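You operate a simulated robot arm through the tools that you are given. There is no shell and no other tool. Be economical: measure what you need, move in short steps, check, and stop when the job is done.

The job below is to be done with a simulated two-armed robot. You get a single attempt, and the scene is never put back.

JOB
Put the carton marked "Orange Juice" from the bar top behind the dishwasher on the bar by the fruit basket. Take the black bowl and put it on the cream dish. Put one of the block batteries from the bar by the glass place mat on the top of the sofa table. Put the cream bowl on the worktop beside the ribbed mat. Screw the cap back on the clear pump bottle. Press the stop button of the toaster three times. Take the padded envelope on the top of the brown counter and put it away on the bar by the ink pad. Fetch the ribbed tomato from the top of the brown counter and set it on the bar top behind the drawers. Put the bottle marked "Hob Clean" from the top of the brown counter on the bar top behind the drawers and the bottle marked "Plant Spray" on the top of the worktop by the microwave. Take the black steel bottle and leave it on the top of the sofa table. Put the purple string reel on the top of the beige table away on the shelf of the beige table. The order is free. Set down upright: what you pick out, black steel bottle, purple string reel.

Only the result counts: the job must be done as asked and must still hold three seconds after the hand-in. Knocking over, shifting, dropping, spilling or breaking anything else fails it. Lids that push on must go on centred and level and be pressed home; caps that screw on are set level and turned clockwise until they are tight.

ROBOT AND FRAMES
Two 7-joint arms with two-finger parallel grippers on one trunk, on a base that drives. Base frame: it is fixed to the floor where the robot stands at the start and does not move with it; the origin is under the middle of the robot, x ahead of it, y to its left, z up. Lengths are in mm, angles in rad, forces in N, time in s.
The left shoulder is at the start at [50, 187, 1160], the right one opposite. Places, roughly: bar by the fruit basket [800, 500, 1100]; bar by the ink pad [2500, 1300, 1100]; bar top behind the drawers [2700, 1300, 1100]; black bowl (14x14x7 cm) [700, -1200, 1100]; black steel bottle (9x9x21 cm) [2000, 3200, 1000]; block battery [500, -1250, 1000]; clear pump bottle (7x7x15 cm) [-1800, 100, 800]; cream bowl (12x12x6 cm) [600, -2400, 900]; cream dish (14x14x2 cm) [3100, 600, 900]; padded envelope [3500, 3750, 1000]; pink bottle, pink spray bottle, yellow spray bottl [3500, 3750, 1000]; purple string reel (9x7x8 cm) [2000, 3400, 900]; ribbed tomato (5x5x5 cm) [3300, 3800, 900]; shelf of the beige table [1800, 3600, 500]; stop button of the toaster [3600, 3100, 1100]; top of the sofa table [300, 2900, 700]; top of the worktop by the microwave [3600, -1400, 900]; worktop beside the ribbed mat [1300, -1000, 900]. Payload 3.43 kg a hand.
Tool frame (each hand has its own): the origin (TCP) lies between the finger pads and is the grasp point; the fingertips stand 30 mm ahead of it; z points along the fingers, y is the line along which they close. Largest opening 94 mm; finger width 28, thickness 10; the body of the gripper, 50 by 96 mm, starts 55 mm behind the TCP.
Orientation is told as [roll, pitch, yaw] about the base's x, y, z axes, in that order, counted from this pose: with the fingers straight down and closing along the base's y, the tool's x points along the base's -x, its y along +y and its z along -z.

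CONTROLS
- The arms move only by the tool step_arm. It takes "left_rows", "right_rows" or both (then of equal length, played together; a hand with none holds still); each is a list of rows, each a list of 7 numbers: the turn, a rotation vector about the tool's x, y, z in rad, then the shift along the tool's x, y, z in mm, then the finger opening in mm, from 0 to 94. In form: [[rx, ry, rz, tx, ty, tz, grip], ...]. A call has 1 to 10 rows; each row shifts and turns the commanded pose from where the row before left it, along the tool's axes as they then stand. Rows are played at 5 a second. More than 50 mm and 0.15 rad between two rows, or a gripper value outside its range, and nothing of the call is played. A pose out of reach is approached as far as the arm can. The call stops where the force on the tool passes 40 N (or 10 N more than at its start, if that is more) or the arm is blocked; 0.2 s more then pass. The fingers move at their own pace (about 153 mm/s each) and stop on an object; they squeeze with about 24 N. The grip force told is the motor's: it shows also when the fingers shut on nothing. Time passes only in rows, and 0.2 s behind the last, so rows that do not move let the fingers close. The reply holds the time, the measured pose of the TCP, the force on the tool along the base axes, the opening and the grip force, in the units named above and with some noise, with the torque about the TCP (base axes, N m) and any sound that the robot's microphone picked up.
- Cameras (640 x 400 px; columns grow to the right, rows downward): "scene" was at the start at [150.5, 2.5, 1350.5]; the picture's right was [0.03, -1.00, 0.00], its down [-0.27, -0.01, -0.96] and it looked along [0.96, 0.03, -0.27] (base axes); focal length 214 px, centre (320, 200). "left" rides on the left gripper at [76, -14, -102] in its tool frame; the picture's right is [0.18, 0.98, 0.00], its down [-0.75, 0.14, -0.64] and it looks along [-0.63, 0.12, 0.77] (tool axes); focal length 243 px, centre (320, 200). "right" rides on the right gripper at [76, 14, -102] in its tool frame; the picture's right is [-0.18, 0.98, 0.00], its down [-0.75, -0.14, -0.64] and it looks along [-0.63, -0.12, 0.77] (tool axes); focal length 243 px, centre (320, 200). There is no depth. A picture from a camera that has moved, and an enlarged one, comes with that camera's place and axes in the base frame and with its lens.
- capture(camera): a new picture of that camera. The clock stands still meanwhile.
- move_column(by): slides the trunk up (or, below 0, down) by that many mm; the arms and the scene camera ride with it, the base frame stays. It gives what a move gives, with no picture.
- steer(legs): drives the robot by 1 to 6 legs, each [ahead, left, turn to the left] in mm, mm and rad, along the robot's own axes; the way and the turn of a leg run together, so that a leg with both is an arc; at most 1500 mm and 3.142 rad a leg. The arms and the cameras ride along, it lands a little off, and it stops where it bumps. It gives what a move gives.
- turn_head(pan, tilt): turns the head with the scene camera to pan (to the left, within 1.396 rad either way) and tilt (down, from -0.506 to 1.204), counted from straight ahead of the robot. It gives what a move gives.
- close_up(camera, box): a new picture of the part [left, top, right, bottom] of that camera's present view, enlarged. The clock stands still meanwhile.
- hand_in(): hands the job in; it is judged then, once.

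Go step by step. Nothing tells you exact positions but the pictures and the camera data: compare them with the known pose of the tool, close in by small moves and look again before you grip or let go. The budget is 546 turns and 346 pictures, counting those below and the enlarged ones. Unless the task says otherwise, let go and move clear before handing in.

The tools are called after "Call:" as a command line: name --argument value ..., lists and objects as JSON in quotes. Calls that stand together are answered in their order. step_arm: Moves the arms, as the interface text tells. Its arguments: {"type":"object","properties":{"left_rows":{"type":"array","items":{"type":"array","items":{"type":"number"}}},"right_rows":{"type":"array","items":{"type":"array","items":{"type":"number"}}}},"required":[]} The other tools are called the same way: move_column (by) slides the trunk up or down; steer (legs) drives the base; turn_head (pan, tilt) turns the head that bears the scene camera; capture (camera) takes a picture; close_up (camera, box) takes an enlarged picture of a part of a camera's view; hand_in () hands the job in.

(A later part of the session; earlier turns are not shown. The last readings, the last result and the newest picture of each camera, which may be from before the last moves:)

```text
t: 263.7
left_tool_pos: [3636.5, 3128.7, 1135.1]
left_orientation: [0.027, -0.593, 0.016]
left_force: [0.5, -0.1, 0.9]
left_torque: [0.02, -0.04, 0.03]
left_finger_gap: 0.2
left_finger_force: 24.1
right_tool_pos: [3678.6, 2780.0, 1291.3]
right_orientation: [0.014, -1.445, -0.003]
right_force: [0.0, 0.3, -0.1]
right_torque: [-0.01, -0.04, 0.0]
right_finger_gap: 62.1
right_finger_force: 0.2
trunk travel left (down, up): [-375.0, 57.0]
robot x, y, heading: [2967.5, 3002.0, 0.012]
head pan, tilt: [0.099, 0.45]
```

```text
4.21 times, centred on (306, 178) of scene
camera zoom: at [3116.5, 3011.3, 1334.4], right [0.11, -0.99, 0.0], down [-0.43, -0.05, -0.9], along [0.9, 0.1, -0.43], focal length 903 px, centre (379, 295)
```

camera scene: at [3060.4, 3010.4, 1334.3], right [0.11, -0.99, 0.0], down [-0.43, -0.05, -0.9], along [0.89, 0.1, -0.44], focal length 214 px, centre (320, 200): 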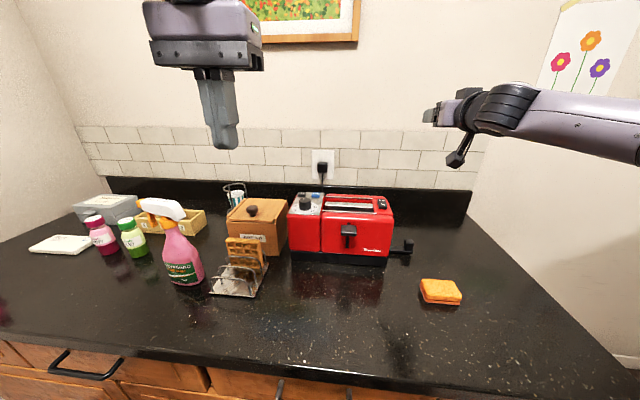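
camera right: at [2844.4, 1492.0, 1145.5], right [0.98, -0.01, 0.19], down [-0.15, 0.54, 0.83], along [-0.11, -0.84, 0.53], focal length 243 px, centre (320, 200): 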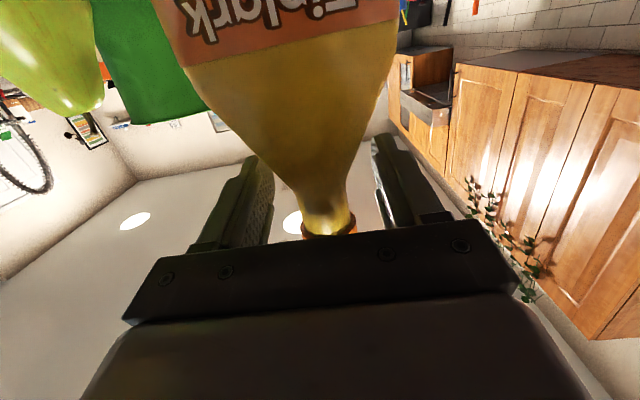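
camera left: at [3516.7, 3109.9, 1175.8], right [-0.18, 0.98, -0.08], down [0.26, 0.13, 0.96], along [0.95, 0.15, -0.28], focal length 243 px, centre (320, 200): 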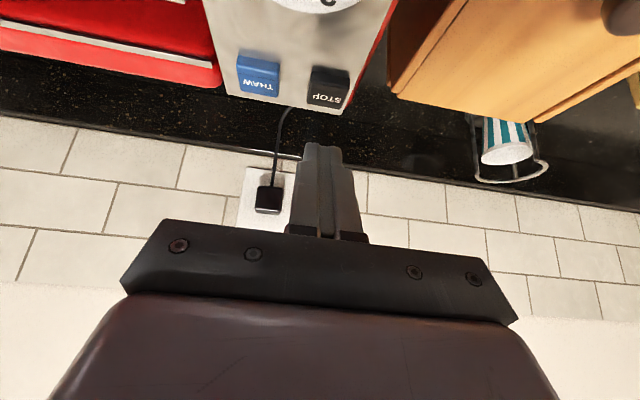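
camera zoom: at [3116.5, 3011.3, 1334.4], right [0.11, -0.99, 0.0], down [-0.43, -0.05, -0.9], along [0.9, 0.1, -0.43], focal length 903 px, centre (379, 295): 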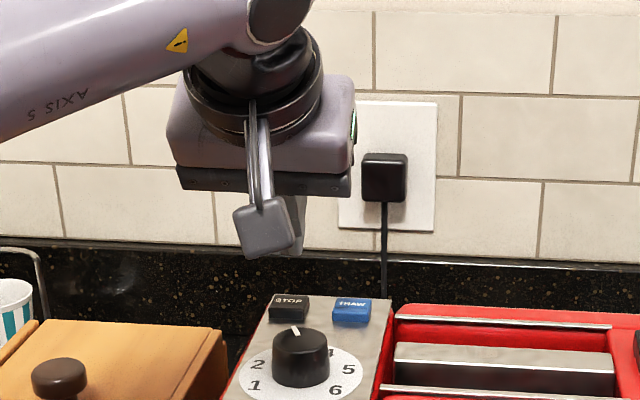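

Aligned. Pressing down carefully in small steps.

Call:
step_arm --left_rows '[[0, 0, 0, 7, 0, 10.3, 0], [0, 0, 0, 5.6, 0, 8.2, 0], [0, 0, 0, 1.7, 0, 2.5, 0], [0, 0, 0, 0, 0, 0, 0]]'

Call:
step_arm --left_rows '[[0, 0, 0, 1.7, 0, 2.5, 0], [0, 0, 0, 1.7, 0, 2.5, 0], [0, 0, 0, 0, 0, 0, 0]]'

Call:
capture --camera "left"

```text
t: 264.7
left_tool_pos: [3636.8, 3129.1, 1106.8]
left_orientation: [0.026, -0.594, 0.015]
left_force: [-0.1, 0.4, 0.6]
left_torque: [-0.01, 0.02, 0.0]
left_finger_gap: 0.0
left_finger_force: 24.4
right_tool_pos: [3679.2, 2779.0, 1289.9]
right_orientation: [0.018, -1.445, -0.003]
right_force: [0.5, 0.2, 0.6]
right_torque: [0.0, 0.02, 0.02]
right_finger_gap: 62.0
right_finger_force: 0.0
trunk travel left (down, up): [-375.0, 57.0]
robot x, y, heading: [2969.5, 3000.4, 0.009]
head pan, tilt: [0.099, 0.45]
```

```text
t: 265.5
left_tool_pos: [3637.0, 3129.1, 1101.7]
left_orientation: [0.025, -0.596, 0.016]
left_force: [0.0, 0.0, 2.5]
left_torque: [0.0, -0.07, 0.03]
left_finger_gap: 0.2
left_finger_force: 23.9
right_tool_pos: [3678.7, 2779.4, 1291.7]
right_orientation: [0.017, -1.446, -0.004]
right_force: [-0.1, -0.2, -0.3]
right_torque: [0.01, -0.01, 0.03]
right_finger_gap: 62.2
right_finger_force: 0.0
trunk travel left (down, up): [-375.0, 57.0]
robot x, y, heading: [2966.4, 2996.6, 0.013]
head pan, tilt: [0.099, 0.45]
heard: click
```

```text
209 pictures are left
camera left: at [3517.2, 3110.6, 1142.6], right [-0.18, 0.98, -0.08], down [0.26, 0.13, 0.96], along [0.95, 0.15, -0.28], focal length 243 px, centre (320, 200)
```

left: 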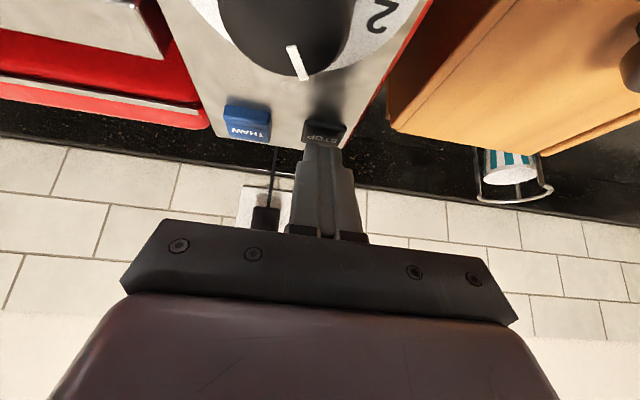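

First click heard. Lift off fully, then press again.

Call:
step_arm --left_rows '[[0, 0, 0, -5.6, 0, -8.2, 0], [0, 0, 0, -5.6, 0, -8.2, 0], [0, 0, 0, 0, 0, 0, 0]]'

Call:
step_arm --left_rows '[[0, 0, 0, 5.6, 0, 8.2, 0], [0, 0, 0, 3.4, 0, 5, 0], [0, 0, 0, 2.2, 0, 3.2, 0], [0, 0, 0, 0, 0, 0, 0]]'

Call:
step_arm --left_rows '[[0, 0, 0, -5.6, 0, -8.2, 0], [0, 0, 0, -5.6, 0, -8.2, 0], [0, 0, 0, 0, 0, 0, 0]]'

```text
t: 266.3
left_tool_pos: [3637.6, 3130.0, 1119.9]
left_orientation: [0.026, -0.594, 0.016]
left_force: [-0.5, -0.4, -0.2]
left_torque: [-0.01, 0.0, 0.04]
left_finger_gap: 0.0
left_finger_force: 23.9
right_tool_pos: [3678.6, 2779.9, 1289.1]
right_orientation: [0.018, -1.444, -0.003]
right_force: [0.4, 0.4, 0.6]
right_torque: [0.02, 0.02, -0.01]
right_finger_gap: 61.8
right_finger_force: 0.1
trunk travel left (down, up): [-375.0, 57.0]
robot x, y, heading: [2963.0, 2998.6, 0.01]
head pan, tilt: [0.099, 0.45]
```

```text
t: 267.3
left_tool_pos: [3637.6, 3129.4, 1100.8]
left_orientation: [0.027, -0.595, 0.016]
left_force: [1.1, -1.1, 4.8]
left_torque: [-0.02, -0.08, -0.03]
left_finger_gap: 0.3
left_finger_force: 24.6
right_tool_pos: [3678.2, 2778.7, 1291.6]
right_orientation: [0.02, -1.447, -0.007]
right_force: [-0.3, 0.4, 0.6]
right_torque: [0.02, 0.01, 0.02]
right_finger_gap: 61.8
right_finger_force: 0.1
trunk travel left (down, up): [-375.0, 57.0]
robot x, y, heading: [2966.9, 2999.6, 0.013]
head pan, tilt: [0.099, 0.45]
heard: click
```

```text
t: 268.1
left_tool_pos: [3636.8, 3130.3, 1119.9]
left_orientation: [0.026, -0.594, 0.016]
left_force: [-0.5, -0.9, 0.1]
left_torque: [0.01, -0.02, -0.01]
left_finger_gap: 0.0
left_finger_force: 23.8
right_tool_pos: [3678.5, 2779.7, 1290.3]
right_orientation: [0.017, -1.446, -0.004]
right_force: [-0.7, 0.4, 0.3]
right_torque: [0.03, -0.02, -0.02]
right_finger_gap: 61.6
right_finger_force: 0.0
trunk travel left (down, up): [-375.0, 57.0]
robot x, y, heading: [2968.2, 2998.6, 0.014]
head pan, tilt: [0.099, 0.45]
```

Third press, then retreat upward.

Call:
step_arm --left_rows '[[0, 0, 0, 5.6, 0, 8.2, 0], [0, 0, 0, 3.4, 0, 5, 0], [0, 0, 0, 2.2, 0, 3.2, 0], [0, 0, 0, 0, 0, 0, 0]]'

Call:
step_arm --left_rows '[[0, 0, 0, -5.6, 0, -8.2, 0], [0, 0, 0, -14, 0, -25, 0], [0, 0, 0, 0, 0, -40, 0], [0, 0, 0, 0, 0, -40, 0], [0, 0, 0, 0, 0, -40, 0]]'

```text
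t: 269.1
left_tool_pos: [3636.8, 3130.4, 1101.7]
left_orientation: [0.025, -0.594, 0.017]
left_force: [-1.3, -1.6, 4.4]
left_torque: [-0.02, 0.02, 0.01]
left_finger_gap: 0.1
left_finger_force: 24.4
right_tool_pos: [3678.3, 2780.4, 1290.5]
right_orientation: [0.02, -1.444, -0.004]
right_force: [0.4, 0.2, 0.4]
right_torque: [-0.01, 0.02, -0.01]
right_finger_gap: 61.9
right_finger_force: 0.1
trunk travel left (down, up): [-375.0, 57.0]
robot x, y, heading: [2968.2, 2997.9, 0.012]
head pan, tilt: [0.099, 0.45]
heard: click
```

```text
t: 270.3
left_tool_pos: [3569.3, 3124.5, 1237.1]
left_orientation: [0.026, -0.593, 0.018]
left_force: [0.2, 0.7, -0.1]
left_torque: [0.02, 0.0, -0.01]
left_finger_gap: 0.0
left_finger_force: 23.8
right_tool_pos: [3678.0, 2780.7, 1292.7]
right_orientation: [0.019, -1.445, -0.004]
right_force: [0.6, 0.3, -0.3]
right_torque: [-0.04, 0.01, -0.03]
right_finger_gap: 62.3
right_finger_force: 0.1
trunk travel left (down, up): [-375.0, 57.0]
robot x, y, heading: [2967.9, 3001.3, 0.009]
head pan, tilt: [0.099, 0.45]
```

Three clicks: toaster done. Next the envelope, about 78 × 155 mm lying near [3500, 3870], long side along y; I'll take it from above with the fingers closing along x. Moving over and turning the left hand.

Call:
steer --legs '[[-20, 0, 0], [0, 600, 0]]'

Call:
step_arm --left_rows '[[0, 0.148, 0, 10, 0, -10, 50], [0, 0.148, 0, 10, 0, -10, 94], [0, 0.148, 0, 10, 0, 0, 94], [0, 0.148, 0, 10, 0, 0, 94], [0, 0, 0, 0, 0, 0, 94]]'

Call:
step_arm --left_rows '[[0, 0, -0.15, 0, 0, 0, 94], [0, 0, -0.15, 0, 0, 0, 94], [0, 0, -0.15, 0, 0, 0, 94], [0, 0, -0.15, 0, 0, 0, 94], [0, 0, -0.15, 0, 0, 0, 94], [0, 0, -0.15, 0, 0, 0, 94], [0, 0, -0.15, 0, 0, 0, 94], [0, 0, -0.15, 0, 0, 0, 94], [0, 0, -0.15, 0, 0, 0, 94], [0, 0, -0.15, 0, 0, 0, 94]]'

Call:
capture --camera "left"

Call:
capture --camera "scene"

```text
t: 274.1
left_tool_pos: [3540.2, 3742.1, 1237.2]
left_orientation: [0.026, -0.594, 0.025]
left_force: [-1.1, -0.4, -0.8]
left_torque: [-0.01, -0.01, 0.01]
left_finger_gap: 0.0
left_finger_force: 24.2
right_tool_pos: [3651.1, 3396.7, 1289.3]
right_orientation: [0.015, -1.445, 0.007]
right_force: [-0.6, 0.3, 0.4]
right_torque: [-0.02, -0.04, -0.03]
right_finger_gap: 62.0
right_finger_force: 0.0
trunk travel left (down, up): [-375.0, 57.0]
robot x, y, heading: [2936.6, 3611.4, 0.017]
head pan, tilt: [0.099, 0.45]
```

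```text
t: 275.3
left_tool_pos: [3490.4, 3738.6, 1239.4]
left_orientation: [0.022, -0.01, 0.036]
left_force: [-0.3, -1.0, -0.3]
left_torque: [-0.02, -0.03, 0.01]
left_finger_gap: 94.1
left_finger_force: 0.0
left hand out of reach, approached as far as the arm can: row 4
right_tool_pos: [3651.1, 3398.0, 1291.3]
right_orientation: [0.017, -1.445, 0.005]
right_force: [-0.8, -0.2, -0.7]
right_torque: [-0.02, -0.04, 0.01]
right_finger_gap: 61.8
right_finger_force: 0.1
trunk travel left (down, up): [-375.0, 57.0]
robot x, y, heading: [2943.1, 3609.7, 0.019]
head pan, tilt: [0.099, 0.45]
```

```text
t: 277.5
left_tool_pos: [3490.0, 3738.4, 1237.9]
left_orientation: [-0.002, -0.02, 1.542]
left_force: [0.7, 0.2, 0.3]
left_torque: [-0.02, 0.0, -0.06]
left_finger_gap: 93.8
left_finger_force: 0.0
right_tool_pos: [3650.6, 3397.0, 1290.4]
right_orientation: [0.017, -1.446, 0.004]
right_force: [0.3, -0.9, 0.2]
right_torque: [0.02, 0.01, 0.0]
right_finger_gap: 61.8
right_finger_force: 0.0
trunk travel left (down, up): [-375.0, 57.0]
robot x, y, heading: [2937.6, 3609.2, 0.016]
head pan, tilt: [0.099, 0.45]
```

```text
208 pictures are left
camera left: at [3502.1, 3659.6, 1338.2], right [-0.99, -0.15, 0.0], down [-0.12, 0.74, 0.66], along [-0.1, 0.65, -0.75], focal length 243 px, centre (320, 200)
```

left: 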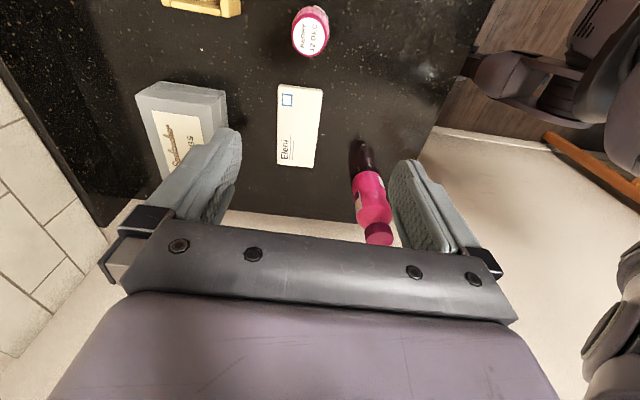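

```text
207 pictures are left
camera scene: at [3087.7, 3623.8, 1334.4], right [0.12, -0.99, 0.0], down [-0.43, -0.05, -0.9], along [0.89, 0.11, -0.44], focal length 214 px, centre (320, 200)
```

scene: 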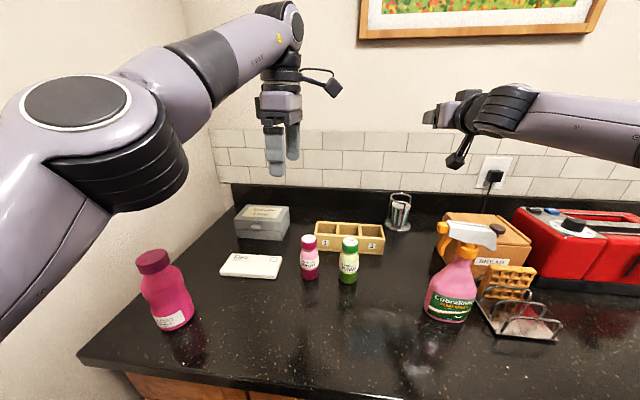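

The envelope's centre is [3512, 3858], turned slightly. Moving the base a little closer and the hand above it.

Call:
steer --legs '[[15, 50, -0.015]]'

Call:
step_arm --left_rows '[[0, 0, -0.09, 0, 0, 20, 94], [0, 0, 0, -25, -5, 40, 94], [0, 0, 0, -25, -5, 40, 94], [0, 0, 0, -20, 0, 40, 94], [0, 0, 0, 0, 0, 40, 94], [0, 0, 0, 0, 0, 0, 94]]'

Call:
capture --camera "left"

```text
t: 278.5
left_tool_pos: [3506.3, 3782.0, 1238.9]
left_orientation: [-0.001, -0.019, 1.523]
left_force: [0.4, -0.3, -0.6]
left_torque: [-0.03, 0.06, -0.03]
left_finger_gap: 93.9
left_finger_force: 0.2
right_tool_pos: [3663.8, 3436.3, 1290.6]
right_orientation: [0.01, -1.447, -0.004]
right_force: [0.0, -0.4, -0.9]
right_torque: [0.03, 0.01, -0.08]
right_finger_gap: 62.1
right_finger_force: 0.1
trunk travel left (down, up): [-375.0, 57.0]
robot x, y, heading: [2954.6, 3661.6, 0.008]
head pan, tilt: [0.099, 0.45]
```

```text
t: 279.9
left_tool_pos: [3516.3, 3856.0, 1062.7]
left_orientation: [-0.005, -0.022, 1.615]
left_force: [0.0, -0.2, -0.9]
left_torque: [0.0, 0.04, 0.03]
left_finger_gap: 94.2
left_finger_force: 0.2
right_tool_pos: [3662.9, 3436.1, 1291.1]
right_orientation: [0.019, -1.446, -0.01]
right_force: [-0.6, -0.1, 0.2]
right_torque: [0.01, 0.0, -0.03]
right_finger_gap: 61.9
right_finger_force: 0.1
trunk travel left (down, up): [-375.0, 57.0]
robot x, y, heading: [2957.0, 3660.7, 0.003]
head pan, tilt: [0.099, 0.45]
```

```text
206 pictures are left
camera left: at [3533.2, 3778.2, 1162.0], right [-0.97, -0.23, -0.01], down [-0.18, 0.73, 0.66], along [-0.14, 0.64, -0.75], focal length 243 px, centre (320, 200)
```

left: 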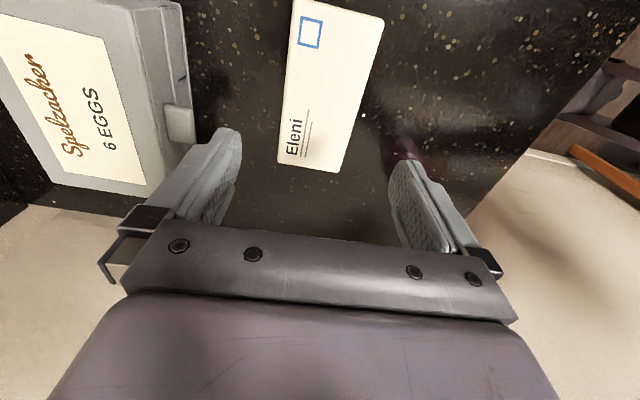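

Well centred. Descending.

Call:
step_arm --left_rows '[[0, 0, 0, -1, 0, 40, 94], [0, 0, 0, -1, 0, 40, 94], [0, 0, 0, 0, 0, 25, 94], [0, 0, 0, 0, 0, 8, 94], [0, 0, 0, 0, 0, 0, 94]]'

Call:
capture --camera "left"

Call:
close_up --camera "scene" --box '[180, 170, 340, 290]'

```text
t: 281.1
left_tool_pos: [3514.9, 3860.2, 946.6]
left_orientation: [-0.002, -0.022, 1.614]
left_force: [-0.2, 0.8, -1.0]
left_torque: [-0.01, 0.0, -0.01]
left_finger_gap: 94.2
left_finger_force: 0.2
right_tool_pos: [3662.5, 3435.9, 1291.3]
right_orientation: [0.018, -1.445, -0.011]
right_force: [-0.5, 0.4, -0.3]
right_torque: [0.02, 0.02, 0.03]
right_finger_gap: 62.0
right_finger_force: 0.1
trunk travel left (down, up): [-375.0, 57.0]
robot x, y, heading: [2955.4, 3659.5, 0.003]
head pan, tilt: [0.099, 0.45]
```

```text
205 pictures are left
camera left: at [3531.5, 3782.5, 1046.8], right [-0.97, -0.23, -0.01], down [-0.18, 0.73, 0.66], along [-0.14, 0.64, -0.75], focal length 243 px, centre (320, 200)
```

left: 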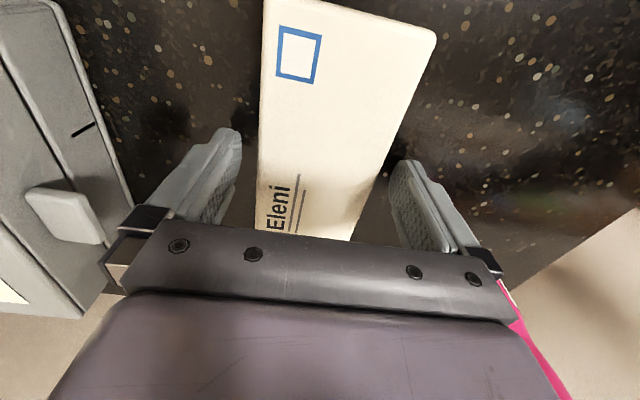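

```text
3.33 times, centred on (260, 230) of scene
camera zoom: at [3102.6, 3670.9, 1334.4], right [0.1, -0.99, 0.0], down [-0.43, -0.05, -0.9], along [0.9, 0.09, -0.44], focal length 715 px, centre (520, 100)
```

zoom: 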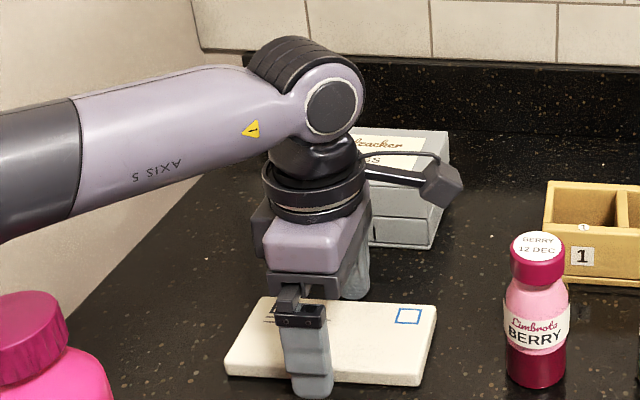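

Call:
step_arm --left_rows '[[0, 0, 0, 0, 0, 1, 85], [0, 0, 0, 0, 0, 0, 60], [0, 0, 0, 0, 0, 0, 60], [0, 0, 0, 0, 0, 0, 60], [0, 0, 0, 0, 0, -20, 60], [0, 0, 0, 0, 0, -40, 60]]'

Call:
capture --camera "left"

Call:
close_up --camera "scene" --box '[180, 150, 340, 270]'

```text
t: 282.5
left_tool_pos: [3513.9, 3858.0, 1010.0]
left_orientation: [-0.003, -0.022, 1.613]
left_force: [-1.3, 1.0, -0.8]
left_torque: [0.02, -0.02, 0.0]
left_finger_gap: 73.3
left_finger_force: 24.5
right_tool_pos: [3663.2, 3435.2, 1290.4]
right_orientation: [0.02, -1.444, -0.011]
right_force: [0.3, -0.9, 0.9]
right_torque: [0.02, -0.02, 0.02]
right_finger_gap: 62.3
right_finger_force: 0.2
trunk travel left (down, up): [-375.0, 57.0]
robot x, y, heading: [2957.3, 3661.6, 0.006]
head pan, tilt: [0.099, 0.45]
```

```text
203 pictures are left
camera left: at [3531.8, 3779.6, 1109.6], right [-0.97, -0.23, -0.01], down [-0.17, 0.73, 0.66], along [-0.14, 0.64, -0.75], focal length 243 px, centre (320, 200)
```

left: 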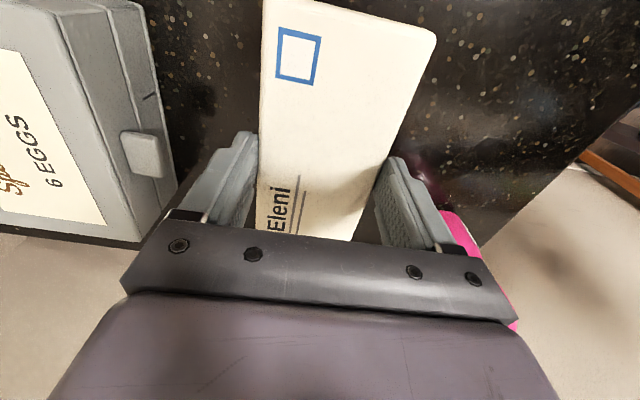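

```text
3.33 times, centred on (260, 210) of scene
camera zoom: at [3102.3, 3670.7, 1334.4], right [0.1, -0.99, 0.0], down [-0.43, -0.05, -0.9], along [0.9, 0.09, -0.43], focal length 715 px, centre (520, 167)
```

zoom: 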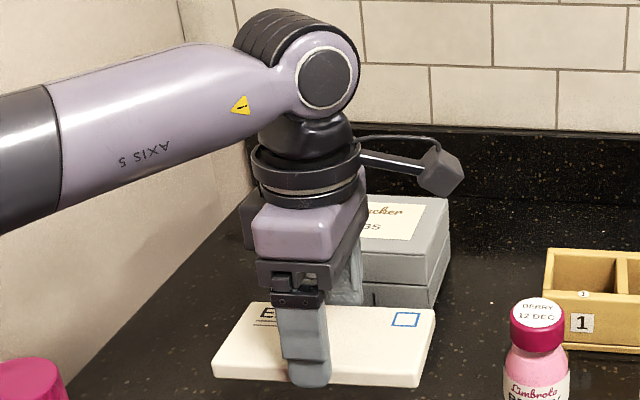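

Envelope held flat. Raise and retract it; then back off so the right hand lines up with the Plant Spray.

Call:
step_arm --left_rows '[[0, 0, 0, 0, 0, -45, 60], [0, 0, 0, 0, 20, -40, 60], [0, 0, 0, 0, 30, -40, 60], [0, 0, 0, 0, 30, -40, 60], [0, 0, 0, 0, 30, -30, 60], [0, 0, 0, 0, 30, 0, 60]]'

Call:
steer --legs '[[-380, 0, 0], [0, -43, 0]]'

Call:
step_arm --right_rows '[[0, 0, 0, 45, 0, 5.4, 94], [0, 0, 0, 45, 0, 5.4, 94], [0, 0, 0, 45, 0, 5.4, 94], [0, 0, 0, 45, 0, 5.4, 94], [0, 0, 0, 45, 0, 5.4, 94], [0, 0, 0, 20, 0, 2.5, 94], [0, 0, 0, 0, 0, 0, 94]]'

Call:
capture --camera "right"

Call:
capture --camera "scene"

```text
t: 283.9
left_tool_pos: [3371.2, 3848.8, 1199.6]
left_orientation: [-0.002, -0.023, 1.614]
left_force: [0.3, 0.7, 0.0]
left_torque: [0.01, 0.0, -0.02]
left_finger_gap: 73.0
left_finger_force: 23.6
right_tool_pos: [3662.3, 3436.6, 1289.7]
right_orientation: [0.018, -1.444, -0.008]
right_force: [0.3, -0.4, 0.7]
right_torque: [-0.04, 0.02, 0.03]
right_finger_gap: 61.8
right_finger_force: 0.0
trunk travel left (down, up): [-375.0, 57.0]
robot x, y, heading: [2953.6, 3659.3, 0.003]
head pan, tilt: [0.099, 0.45]
```

```text
t: 286.7
left_tool_pos: [3003.9, 3802.9, 1199.4]
left_orientation: [-0.003, -0.022, 1.62]
left_force: [-0.5, -1.1, 0.3]
left_torque: [0.04, 0.0, 0.0]
left_finger_gap: 72.8
left_finger_force: 24.2
right_tool_pos: [3295.5, 3392.4, 1290.3]
right_orientation: [0.028, -1.446, -0.012]
right_force: [0.9, -1.0, -0.7]
right_torque: [-0.01, -0.03, 0.02]
right_finger_gap: 61.9
right_finger_force: 0.0
trunk travel left (down, up): [-375.0, 57.0]
robot x, y, heading: [2585.9, 3615.5, 0.01]
head pan, tilt: [0.099, 0.45]
```

```text
t: 288.3
left_tool_pos: [3002.4, 3803.9, 1198.6]
left_orientation: [-0.001, -0.021, 1.62]
left_force: [1.3, -0.4, 0.2]
left_torque: [0.02, 0.02, -0.02]
left_finger_gap: 73.2
left_finger_force: 23.9
right_tool_pos: [3295.0, 3396.4, 1162.7]
right_orientation: [0.02, -1.443, 0.003]
right_force: [-0.6, 0.0, 0.2]
right_torque: [0.02, 0.01, 0.02]
right_finger_gap: 94.1
right_finger_force: 0.0
right hand out of reach, approached as far as the arm can: row 3, 4, 5, 6
trunk travel left (down, up): [-375.0, 57.0]
robot x, y, heading: [2582.7, 3615.9, 0.012]
head pan, tilt: [0.099, 0.45]
```

```text
201 pictures are left
camera right: at [3182.2, 3408.6, 1099.3], right [0.0, 0.98, 0.18], down [-0.54, -0.16, 0.83], along [0.84, -0.1, 0.53], focal length 243 px, centre (320, 200)
```

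right: 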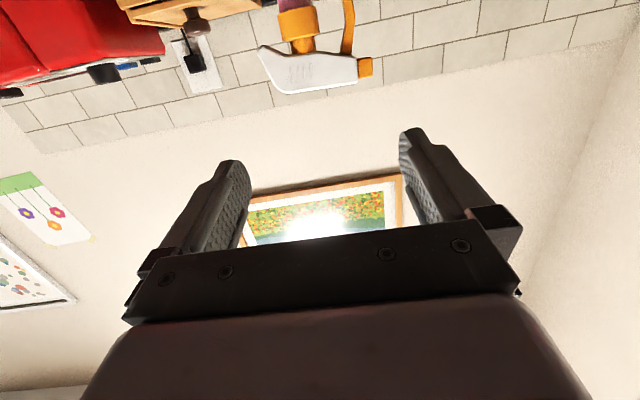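

```text
200 pictures are left
camera scene: at [2733.6, 3625.9, 1334.4], right [0.11, -0.99, 0.0], down [-0.43, -0.05, -0.9], along [0.89, 0.1, -0.44], focal length 214 px, centre (320, 200)
```

scene: 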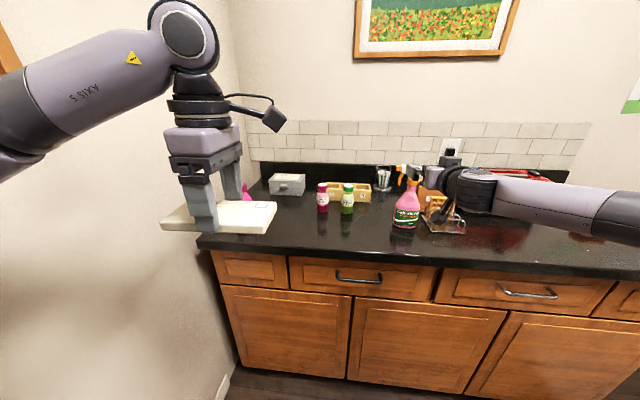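

The right arm is limited at this posture; I'll lower the trunk instead.

Call:
move_column --by -122

Call:
capture --camera "right"

```text
t: 289.8
left_tool_pos: [3003.9, 3803.5, 1076.1]
left_orientation: [-0.003, -0.021, 1.62]
left_force: [-0.3, -0.6, -0.9]
left_torque: [0.0, 0.02, 0.02]
left_finger_gap: 72.8
left_finger_force: 24.1
right_tool_pos: [3294.2, 3396.2, 1041.0]
right_orientation: [0.019, -1.442, 0.004]
right_force: [0.0, 0.4, -0.7]
right_torque: [-0.01, -0.01, 0.02]
right_finger_gap: 93.8
right_finger_force: 0.0
trunk travel left (down, up): [-253.0, 179.0]
robot x, y, heading: [2584.1, 3618.0, 0.008]
head pan, tilt: [0.099, 0.45]
```

```text
199 pictures are left
camera right: at [3182.1, 3408.6, 977.4], right [0.0, 0.98, 0.18], down [-0.54, -0.16, 0.83], along [0.84, -0.1, 0.53], focal length 243 px, centre (320, 200)
```

right: 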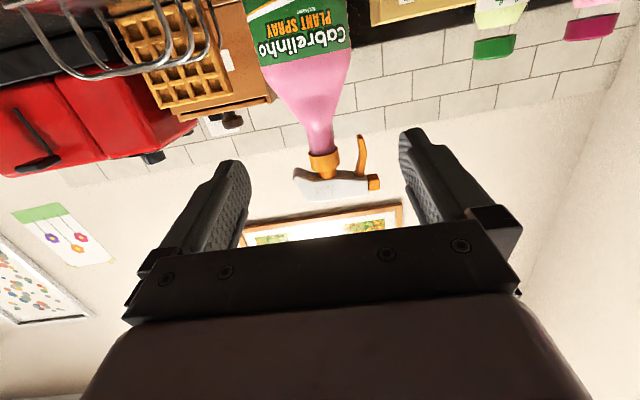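

Call:
steer --legs '[[134, -4, 0]]'

Call:
capture --camera "right"

```text
t: 291.1
left_tool_pos: [3138.6, 3801.0, 1076.9]
left_orientation: [-0.001, -0.021, 1.617]
left_force: [-0.1, -0.1, 0.1]
left_torque: [0.01, 0.0, 0.02]
left_finger_gap: 72.8
left_finger_force: 23.9
right_tool_pos: [3429.2, 3392.5, 1040.0]
right_orientation: [0.019, -1.443, 0.002]
right_force: [1.4, 0.2, 0.1]
right_torque: [0.0, -0.03, 0.02]
right_finger_gap: 94.2
right_finger_force: 0.0
trunk travel left (down, up): [-253.0, 179.0]
robot x, y, heading: [2720.1, 3613.1, 0.003]
head pan, tilt: [0.099, 0.45]
```

```text
198 pictures are left
camera right: at [3316.7, 3405.1, 977.0], right [0.0, 0.98, 0.18], down [-0.54, -0.15, 0.83], along [0.84, -0.1, 0.53], focal length 243 px, centre (320, 200)
```

right: 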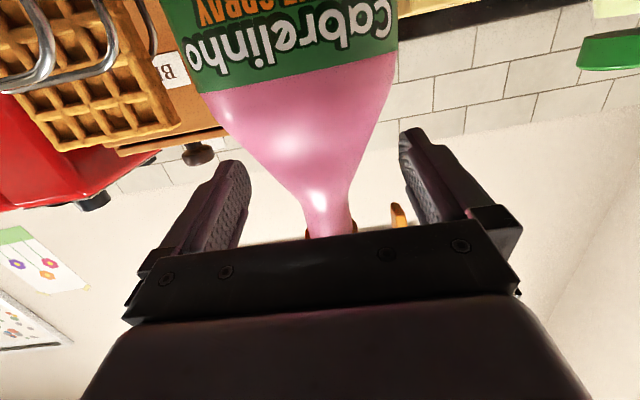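

Call:
step_arm --right_rows '[[0, 0, 0, 4, 0, 0, 94], [0, 0, 0, 0, 0, 0, 60], [0, 0, 0, 0, 0, 0, 25], [0, 0, 0, 0, 0, 0, 25], [0, 0, 0, 0, 0, 0, 25], [0, 0, 0, -8, 0, -1, 25], [0, 0, 0, -15, 0, -2, 25], [0, 0, 0, -20, 0, -2.5, 25], [0, 0, 0, 0, 0, 0, 25]]'

Call:
capture --camera "right"

```text
t: 293.1
left_tool_pos: [3138.9, 3801.5, 1077.0]
left_orientation: [-0.001, -0.021, 1.617]
left_force: [0.4, -0.4, -0.5]
left_torque: [-0.03, 0.01, -0.04]
left_finger_gap: 72.9
left_finger_force: 24.1
right_tool_pos: [3428.7, 3392.0, 1078.7]
right_orientation: [0.017, -1.442, 0.003]
right_force: [0.3, 0.6, -5.8]
right_torque: [-0.01, 0.05, -0.01]
right_finger_gap: 30.9
right_finger_force: 23.3
trunk travel left (down, up): [-253.0, 179.0]
robot x, y, heading: [2718.5, 3612.0, 0.013]
head pan, tilt: [0.099, 0.45]
```

```text
197 pictures are left
camera right: at [3315.9, 3404.8, 1016.9], right [0.0, 0.98, 0.18], down [-0.54, -0.15, 0.83], along [0.84, -0.1, 0.53], focal length 243 px, centre (320, 200)
```

right: 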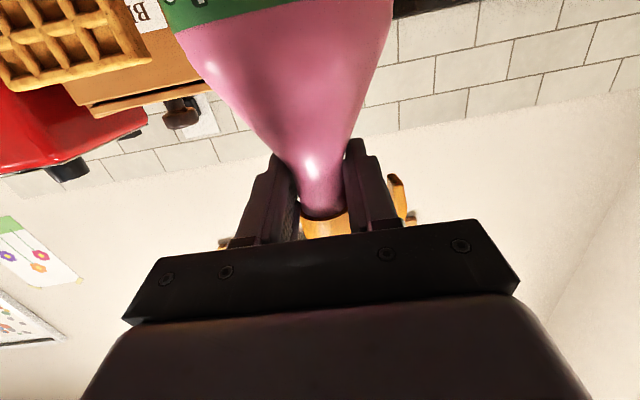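

Plant Spray held too. I'll raise the trunk, back out, and go to the bar to place the envelope beside the other two (free spot near [2330, 1415]).

Call:
move_column --by 170

Call:
steer --legs '[[-305, 0, 0], [0, -1150, 0], [0, 0, -1.575]]'

Call:
step_arm --left_rows '[[0, 0, 0.15, 0, 0, 0, 60], [0, 0, 0.15, 0, 0, 0, 60], [0, 0, 0.15, 0, 0, 0, 60], [0, 0, 0.15, 0, 0, 0, 60], [0, 0, 0.15, 0, 0, 0, 60], [0, 0, 0.15, 0, 0, 0, 60], [0, 0, 0.15, 0, 0, 0, 60], [0, 0, 0.15, 0, 0, 0, 60], [0, 0, 0.15, 0, 0, 0, 60], [0, 0, 0.15, 0, 0, 0, 60]]' --right_rows '[[0, 0, 0, -40, 0, -10, 25], [0, 0, 0, -40, 0, -15, 25], [0, 0, 0, -35, 0, -20, 25], [0, 0, 0, -20, 0, -20, 25], [0, 0, 0, 0, 0, -20, 25], [0, 0, 0, 0, 0, 0, 25], [0, 0, 0, 0, 0, 0, 25], [0, 0, 0, 0, 0, 0, 25], [0, 0, 0, 0, 0, 0, 25], [0, 0, 0, 0, 0, 0, 25]]'

Call:
turn_head --pan 0.0 --tilt 0.5

Call:
capture --camera "scene"

```text
t: 295.1
left_tool_pos: [3139.1, 3801.0, 1245.4]
left_orientation: [-0.002, -0.02, 1.617]
left_force: [-0.2, 0.4, -1.1]
left_torque: [0.0, -0.01, 0.0]
left_finger_gap: 73.0
left_finger_force: 24.4
right_tool_pos: [3428.3, 3393.0, 1249.6]
right_orientation: [0.018, -1.443, 0.003]
right_force: [-0.9, -0.4, -5.5]
right_torque: [-0.02, 0.05, 0.03]
right_finger_gap: 30.7
right_finger_force: 24.9
trunk travel left (down, up): [-423.0, 9.0]
robot x, y, heading: [2717.9, 3610.0, 0.009]
head pan, tilt: [0.099, 0.45]
```

```text
t: 306.5
left_tool_pos: [2645.5, 2032.2, 1246.1]
left_orientation: [-0.002, -0.021, 0.059]
left_force: [-0.4, -0.6, 0.5]
left_torque: [-0.02, -0.01, 0.01]
left_finger_gap: 73.0
left_finger_force: 24.2
right_tool_pos: [2240.8, 1738.8, 1249.9]
right_orientation: [0.02, -1.445, -1.559]
right_force: [0.6, -0.2, -5.9]
right_torque: [0.05, 0.01, 0.02]
right_finger_gap: 30.2
right_finger_force: 23.9
trunk travel left (down, up): [-423.0, 9.0]
robot x, y, heading: [2451.8, 2450.9, -1.555]
head pan, tilt: [0.099, 0.45]
```

```text
t: 308.7
left_tool_pos: [2644.8, 2034.5, 1245.4]
left_orientation: [0.02, -0.004, -1.444]
left_force: [-0.2, -0.1, 0.2]
left_torque: [0.03, 0.06, -0.01]
left_finger_gap: 73.1
left_finger_force: 24.1
right_tool_pos: [2237.6, 1807.7, 1394.7]
right_orientation: [0.019, -1.442, -1.558]
right_force: [-0.2, -0.6, -6.0]
right_torque: [0.04, 0.03, -0.01]
right_finger_gap: 30.5
right_finger_force: 24.6
trunk travel left (down, up): [-423.0, 9.0]
robot x, y, heading: [2451.0, 2452.1, -1.55]
head pan, tilt: [0.099, 0.45]
```

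```text
t: 309.3
left_tool_pos: [2645.9, 2032.9, 1247.0]
left_orientation: [0.02, -0.004, -1.44]
left_force: [-0.8, 0.1, -0.3]
left_torque: [-0.01, -0.05, 0.04]
left_finger_gap: 73.0
left_finger_force: 24.2
right_tool_pos: [2238.1, 1806.8, 1394.1]
right_orientation: [0.018, -1.444, -1.559]
right_force: [-0.8, -0.1, -5.3]
right_torque: [0.03, 0.01, -0.01]
right_finger_gap: 30.2
right_finger_force: 23.8
trunk travel left (down, up): [-423.0, 9.0]
robot x, y, heading: [2453.7, 2448.3, -1.551]
head pan, tilt: [0.0, 0.499]
```

```text
196 pictures are left
camera scene: at [2454.3, 2299.7, 1377.8], right [-1.0, -0.02, 0.0], down [-0.01, 0.48, -0.88], along [0.02, -0.88, -0.48], focal length 214 px, centre (320, 200)
```

scene: 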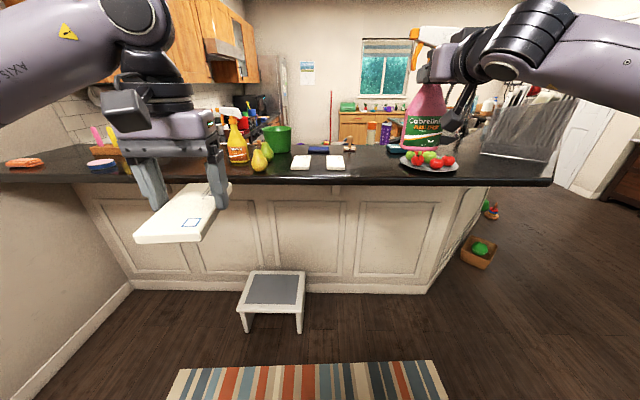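

Call:
steer --legs '[[0, -326, -0.02], [330, 0, 0]]'

Call:
step_arm --left_rows '[[0, 0, 0.11, -40, 0, 0, 60], [0, 0, 0, -40, 0, 0, 60], [0, 0, 0, -40, 0, 0, 60], [0, 0, 0, 0, 0, 0, 60]]'

Call:
capture --camera "left"

Call:
capture --camera "scene"

```text
t: 313.3
left_tool_pos: [2314.5, 1699.1, 1246.2]
left_orientation: [0.022, -0.003, -1.464]
left_force: [-0.6, -0.5, 0.0]
left_torque: [0.03, -0.03, 0.01]
left_finger_gap: 73.0
left_finger_force: 23.8
right_tool_pos: [1901.5, 1481.3, 1393.4]
right_orientation: [0.02, -1.44, -1.58]
right_force: [-0.2, -0.7, -6.0]
right_torque: [0.03, 0.01, 0.02]
right_finger_gap: 30.1
right_finger_force: 24.2
trunk travel left (down, up): [-423.0, 9.0]
robot x, y, heading: [2129.1, 2117.2, -1.575]
head pan, tilt: [0.0, 0.499]
```

```text
t: 314.3
left_tool_pos: [2318.3, 1582.3, 1246.3]
left_orientation: [0.021, -0.002, -1.572]
left_force: [0.5, -0.4, -0.1]
left_torque: [-0.02, 0.02, -0.01]
left_finger_gap: 72.9
left_finger_force: 23.9
right_tool_pos: [1902.3, 1482.0, 1395.3]
right_orientation: [0.018, -1.443, -1.578]
right_force: [-0.1, 1.7, -6.1]
right_torque: [0.05, -0.05, -0.01]
right_finger_gap: 30.1
right_finger_force: 23.7
trunk travel left (down, up): [-423.0, 9.0]
robot x, y, heading: [2129.8, 2115.9, -1.577]
head pan, tilt: [0.0, 0.499]
```

```text
195 pictures are left
camera left: at [2301.8, 1658.6, 1348.2], right [0.98, 0.18, 0.02], down [0.13, -0.75, 0.65], along [0.13, -0.63, -0.76], focal length 243 px, centre (320, 200)
```

left: 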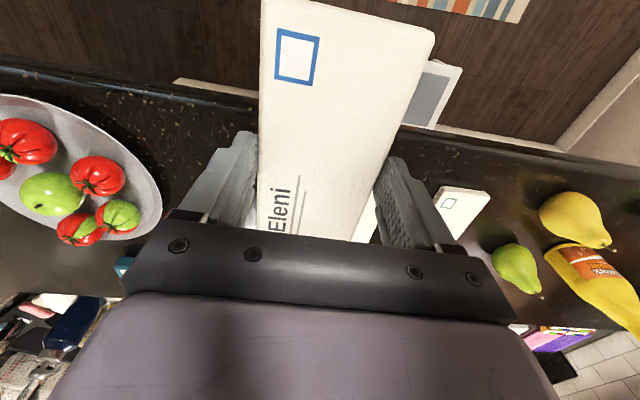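

```text
194 pictures are left
camera scene: at [2128.9, 1970.5, 1377.9], right [-1.0, 0.0, 0.0], down [0.0, 0.48, -0.88], along [0.0, -0.88, -0.48], focal length 214 px, centre (320, 200)
```

scene: 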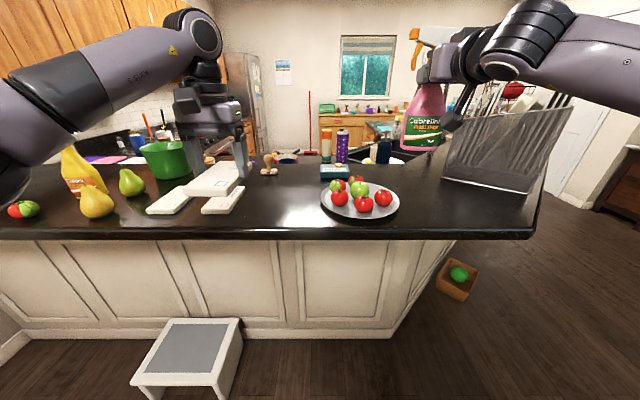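

The free gap is between the other envelopes (x above 2343) and the fruit plate (x below 2129), so I aim for x = 2240.

Call:
step_arm --left_rows '[[0, 0, 0, 0, -39, 0, 60], [0, 0, 0, 0, -39, 0, 60], [0, 0, 0, 0, 0, 0, 60]]'

Call:
steer --legs '[[140, 0, 0]]'

Call:
step_arm --left_rows '[[0, 0, 0, 0, 0, 40, 60], [0, 0, 0, 0, 0, 40, 60], [0, 0, 0, 0, 0, 20, 60], [0, 0, 0, 0, 0, 0, 60]]'

Call:
capture --camera "left"

Call:
capture --camera "scene"

```text
t: 315.1
left_tool_pos: [2238.8, 1579.3, 1245.6]
left_orientation: [0.021, -0.003, -1.57]
left_force: [0.4, -0.4, -0.2]
left_torque: [0.05, -0.01, 0.03]
left_finger_gap: 72.8
left_finger_force: 23.6
right_tool_pos: [1902.7, 1483.1, 1395.2]
right_orientation: [0.017, -1.441, -1.576]
right_force: [0.4, 0.4, -4.9]
right_torque: [0.03, -0.03, -0.04]
right_finger_gap: 30.1
right_finger_force: 24.1
trunk travel left (down, up): [-423.0, 9.0]
robot x, y, heading: [2134.3, 2118.6, -1.569]
head pan, tilt: [0.0, 0.499]
```

```text
t: 316.4
left_tool_pos: [2237.2, 1442.1, 1245.3]
left_orientation: [0.022, -0.002, -1.573]
left_force: [-0.3, -0.1, -0.6]
left_torque: [0.02, 0.0, -0.01]
left_finger_gap: 73.0
left_finger_force: 24.6
right_tool_pos: [1900.5, 1346.2, 1393.1]
right_orientation: [0.019, -1.443, -1.582]
right_force: [-0.3, -0.9, -5.9]
right_torque: [-0.02, -0.01, -0.01]
right_finger_gap: 30.0
right_finger_force: 23.5
trunk travel left (down, up): [-423.0, 9.0]
robot x, y, heading: [2129.7, 1984.7, -1.573]
head pan, tilt: [0.0, 0.499]
```

```text
t: 317.4
left_tool_pos: [2239.2, 1441.8, 1144.1]
left_orientation: [0.023, -0.002, -1.576]
left_force: [0.7, 0.4, 0.5]
left_torque: [0.01, 0.02, 0.01]
left_finger_gap: 73.2
left_finger_force: 24.3
right_tool_pos: [1900.1, 1346.4, 1394.8]
right_orientation: [0.019, -1.441, -1.581]
right_force: [1.6, 0.5, -5.3]
right_torque: [0.07, 0.02, -0.01]
right_finger_gap: 30.1
right_finger_force: 24.0
trunk travel left (down, up): [-423.0, 9.0]
robot x, y, heading: [2127.2, 1984.9, -1.568]
head pan, tilt: [0.0, 0.499]
```

```text
193 pictures are left
camera left: at [2223.5, 1518.7, 1245.6], right [0.98, 0.18, 0.02], down [0.12, -0.75, 0.65], along [0.13, -0.63, -0.76], focal length 243 px, centre (320, 200)
```

left: 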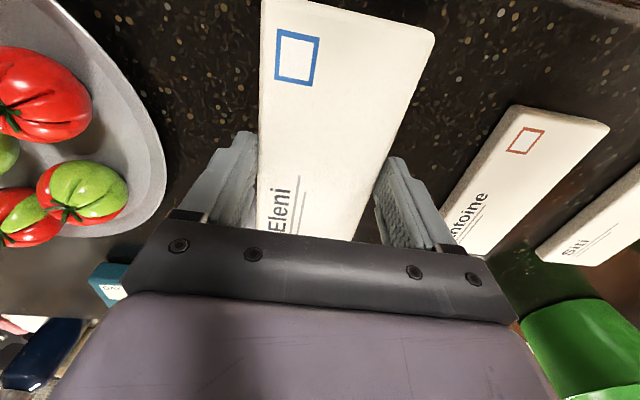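

```text
192 pictures are left
camera scene: at [2127.7, 1833.4, 1377.8], right [-1.0, 0.0, 0.0], down [0.0, 0.48, -0.88], along [0.0, -0.88, -0.48], focal length 214 px, centre (320, 200)
```

scene: 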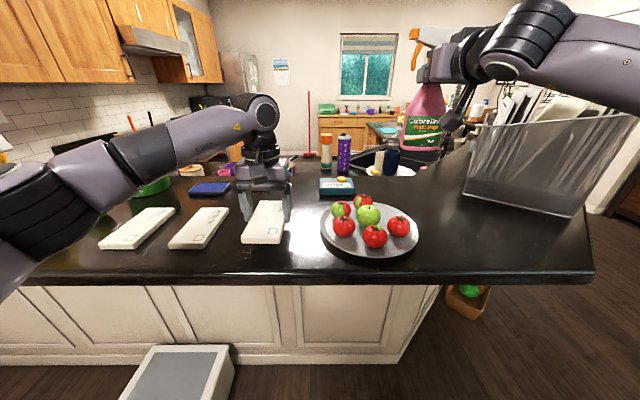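

Lined up beside the other envelopes. Lowering to contact.

Call:
step_arm --left_rows '[[0, 0, 0, 0, 0, 25, 60], [0, 0, 0, 0, 0, 5, 60], [0, 0, 0, 0, 0, 0, 60]]'

Call:
step_arm --left_rows '[[0, 0, 0, 0, 0, 3, 60], [0, 0, 0, 0, 0, 0, 60]]'

Call:
step_arm --left_rows '[[0, 0, 0, 0, 0, 2, 60], [0, 0, 0, 0, 0, 0, 60]]'

```text
t: 318.2
left_tool_pos: [2239.3, 1442.6, 1114.6]
left_orientation: [0.021, -0.002, -1.574]
left_force: [-0.1, 0.2, -0.9]
left_torque: [0.0, 0.0, 0.0]
left_finger_gap: 73.0
left_finger_force: 24.4
right_tool_pos: [1900.3, 1346.9, 1395.4]
right_orientation: [0.018, -1.44, -1.579]
right_force: [-0.1, -0.4, -5.0]
right_torque: [0.01, 0.02, -0.01]
right_finger_gap: 29.9
right_finger_force: 24.8
trunk travel left (down, up): [-423.0, 9.0]
robot x, y, heading: [2132.1, 1984.2, -1.573]
head pan, tilt: [0.0, 0.499]
```

```text
t: 318.8
left_tool_pos: [2239.9, 1441.4, 1110.4]
left_orientation: [0.021, -0.001, -1.574]
left_force: [-0.3, -0.6, -0.2]
left_torque: [0.03, 0.02, -0.02]
left_finger_gap: 73.0
left_finger_force: 23.8
right_tool_pos: [1899.9, 1345.2, 1393.9]
right_orientation: [0.018, -1.443, -1.579]
right_force: [-0.2, 0.5, -5.2]
right_torque: [0.06, -0.02, 0.01]
right_finger_gap: 30.2
right_finger_force: 23.8
trunk travel left (down, up): [-423.0, 9.0]
robot x, y, heading: [2129.5, 1986.0, -1.579]
head pan, tilt: [0.0, 0.499]
```

```text
t: 319.4
left_tool_pos: [2240.9, 1442.4, 1109.4]
left_orientation: [0.021, -0.002, -1.573]
left_force: [-0.3, -0.7, -0.1]
left_torque: [0.0, -0.04, -0.01]
left_finger_gap: 73.0
left_finger_force: 23.5
right_tool_pos: [1901.1, 1346.2, 1394.6]
right_orientation: [0.017, -1.442, -1.579]
right_force: [-0.3, -0.4, -6.7]
right_torque: [0.04, 0.01, -0.02]
right_finger_gap: 30.2
right_finger_force: 24.0
trunk travel left (down, up): [-423.0, 9.0]
robot x, y, heading: [2131.9, 1980.9, -1.575]
head pan, tilt: [0.0, 0.499]
```

Call:
step_arm --left_rows '[[0, 0, 0, 0, 0, 2, 60], [0, 0, 0, 0, 0, 0, 60]]'

Call:
step_arm --left_rows '[[0, 0, 0, 0, 0, 1.5, 60], [0, 0, 0, 0, 0, 0, 60]]'

```text
t: 320.0
left_tool_pos: [2240.6, 1443.4, 1108.2]
left_orientation: [0.02, -0.005, -1.575]
left_force: [-0.8, 0.4, 4.2]
left_torque: [-0.36, 0.14, -0.03]
left_finger_gap: 73.1
left_finger_force: 23.9
right_tool_pos: [1900.3, 1347.0, 1394.3]
right_orientation: [0.02, -1.444, -1.581]
right_force: [-0.2, 0.7, -4.8]
right_torque: [0.02, 0.01, 0.02]
right_finger_gap: 29.9
right_finger_force: 23.7
trunk travel left (down, up): [-423.0, 9.0]
robot x, y, heading: [2132.2, 1981.0, -1.577]
head pan, tilt: [0.0, 0.499]
```

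```text
t: 320.6
left_tool_pos: [2240.7, 1444.7, 1108.3]
left_orientation: [0.02, -0.005, -1.574]
left_force: [-0.1, -0.3, 8.4]
left_torque: [-0.68, 0.35, 0.06]
left_finger_gap: 73.0
left_finger_force: 24.0
right_tool_pos: [1900.5, 1347.7, 1395.6]
right_orientation: [0.019, -1.442, -1.581]
right_force: [-0.4, -0.3, -4.6]
right_torque: [0.04, -0.04, 0.03]
right_finger_gap: 29.9
right_finger_force: 23.8
trunk travel left (down, up): [-423.0, 9.0]
robot x, y, heading: [2129.2, 1984.5, -1.577]
head pan, tilt: [0.0, 0.499]
```

Contact. Open, rise, and back off.

Call:
step_arm --left_rows '[[0, 0, 0, 0, 0, -1, 60], [0, 0, 0, 0, 0, 0, 84], [0, 0, 0, 0, 0, 0, 88], [0, 0, 0, 0, 0, -25, 88], [0, 0, 0, 0, 0, -45, 88], [0, 0, 0, 0, 0, -45, 88], [0, 0, 0, 0, 0, -30, 88]]'

Call:
capture --camera "left"

Call:
steer --legs '[[-480, 0, 0]]'

```text
t: 322.2
left_tool_pos: [2236.8, 1441.7, 1251.4]
left_orientation: [0.02, 0.0, -1.574]
left_force: [0.2, 0.2, 0.2]
left_torque: [0.02, 0.01, 0.01]
left_finger_gap: 88.2
left_finger_force: 0.1
right_tool_pos: [1900.2, 1346.4, 1394.4]
right_orientation: [0.021, -1.443, -1.583]
right_force: [-0.7, 0.6, -4.9]
right_torque: [0.01, 0.03, 0.01]
right_finger_gap: 29.9
right_finger_force: 24.3
trunk travel left (down, up): [-423.0, 9.0]
robot x, y, heading: [2131.5, 1981.4, -1.572]
head pan, tilt: [0.0, 0.499]
```

```text
191 pictures are left
camera left: at [2220.4, 1517.8, 1353.4], right [0.98, 0.18, 0.02], down [0.12, -0.75, 0.65], along [0.13, -0.63, -0.76], focal length 243 px, centre (320, 200)
```

left: 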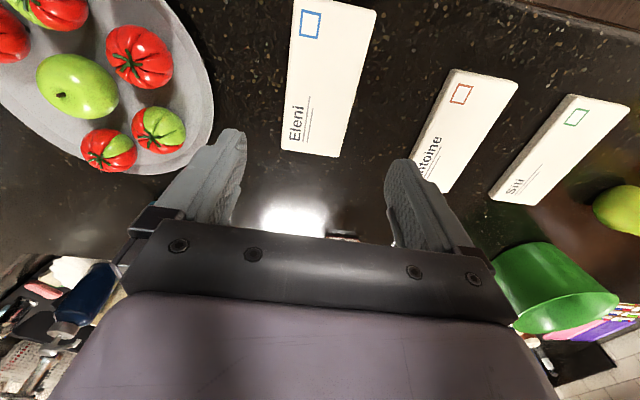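

```text
t: 325.0
left_tool_pos: [2238.3, 1910.4, 1250.3]
left_orientation: [0.021, -0.002, -1.578]
left_force: [0.4, -0.4, -0.3]
left_torque: [-0.02, -0.01, -0.01]
left_finger_gap: 88.0
left_finger_force: 0.1
right_tool_pos: [1901.2, 1817.1, 1394.9]
right_orientation: [0.02, -1.442, -1.584]
right_force: [-0.3, 0.6, -4.8]
right_torque: [0.04, -0.02, -0.01]
right_finger_gap: 30.2
right_finger_force: 23.8
trunk travel left (down, up): [-423.0, 9.0]
robot x, y, heading: [2127.3, 2454.3, -1.576]
head pan, tilt: [0.0, 0.499]
```

The envelope lies neatly in the row. Next I carry the Plant Spray around to the right side of the bar, picking up the black bowl on the way. Driving back through the gap.

Call:
steer --legs '[[404, -1127, 0], [800, -750, 0], [330, -550, 0], [0, 0, 1.57]]'

Call:
turn_head --pan -0.6 --tilt 0.5

Call:
capture --camera "scene"

```text
t: 343.1
left_tool_pos: [346.7, 944.6, 1251.8]
left_orientation: [0.02, -0.001, 0.014]
left_force: [1.1, 0.2, -0.7]
left_torque: [0.0, 0.01, 0.02]
left_finger_gap: 88.0
left_finger_force: 0.0
right_tool_pos: [447.9, 608.5, 1394.3]
right_orientation: [0.019, -1.441, 0.009]
right_force: [-0.1, 0.5, -5.4]
right_torque: [-0.03, 0.01, -0.01]
right_finger_gap: 29.9
right_finger_force: 24.3
trunk travel left (down, up): [-423.0, 9.0]
robot x, y, heading: [-195.0, 827.6, 0.014]
head pan, tilt: [0.0, 0.499]
```

```text
t: 344.1
left_tool_pos: [346.0, 943.7, 1251.8]
left_orientation: [0.021, -0.001, 0.015]
left_force: [0.9, 0.3, -0.1]
left_torque: [-0.03, -0.03, -0.01]
left_finger_gap: 87.6
left_finger_force: 0.1
right_tool_pos: [446.6, 609.5, 1394.1]
right_orientation: [0.018, -1.442, 0.007]
right_force: [0.2, 0.4, -4.3]
right_torque: [0.02, 0.02, 0.0]
right_finger_gap: 29.7
right_finger_force: 23.5
trunk travel left (down, up): [-423.0, 9.0]
robot x, y, heading: [-194.7, 828.0, 0.017]
head pan, tilt: [-0.6, 0.499]
```

```text
190 pictures are left
camera scene: at [-60.7, 777.7, 1377.8], right [-0.55, -0.83, 0.0], down [-0.4, 0.26, -0.88], along [0.73, -0.49, -0.48], focal length 214 px, centre (320, 200)
```

scene: 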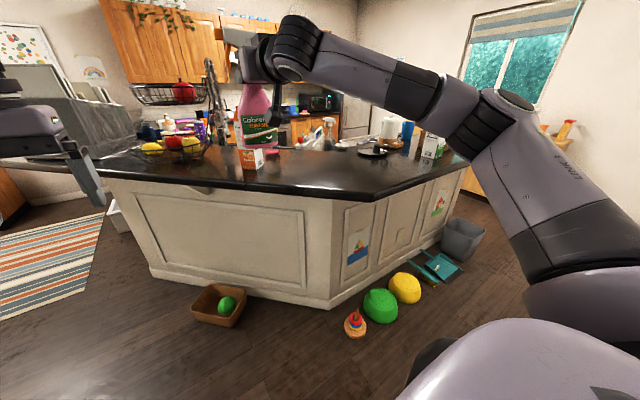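

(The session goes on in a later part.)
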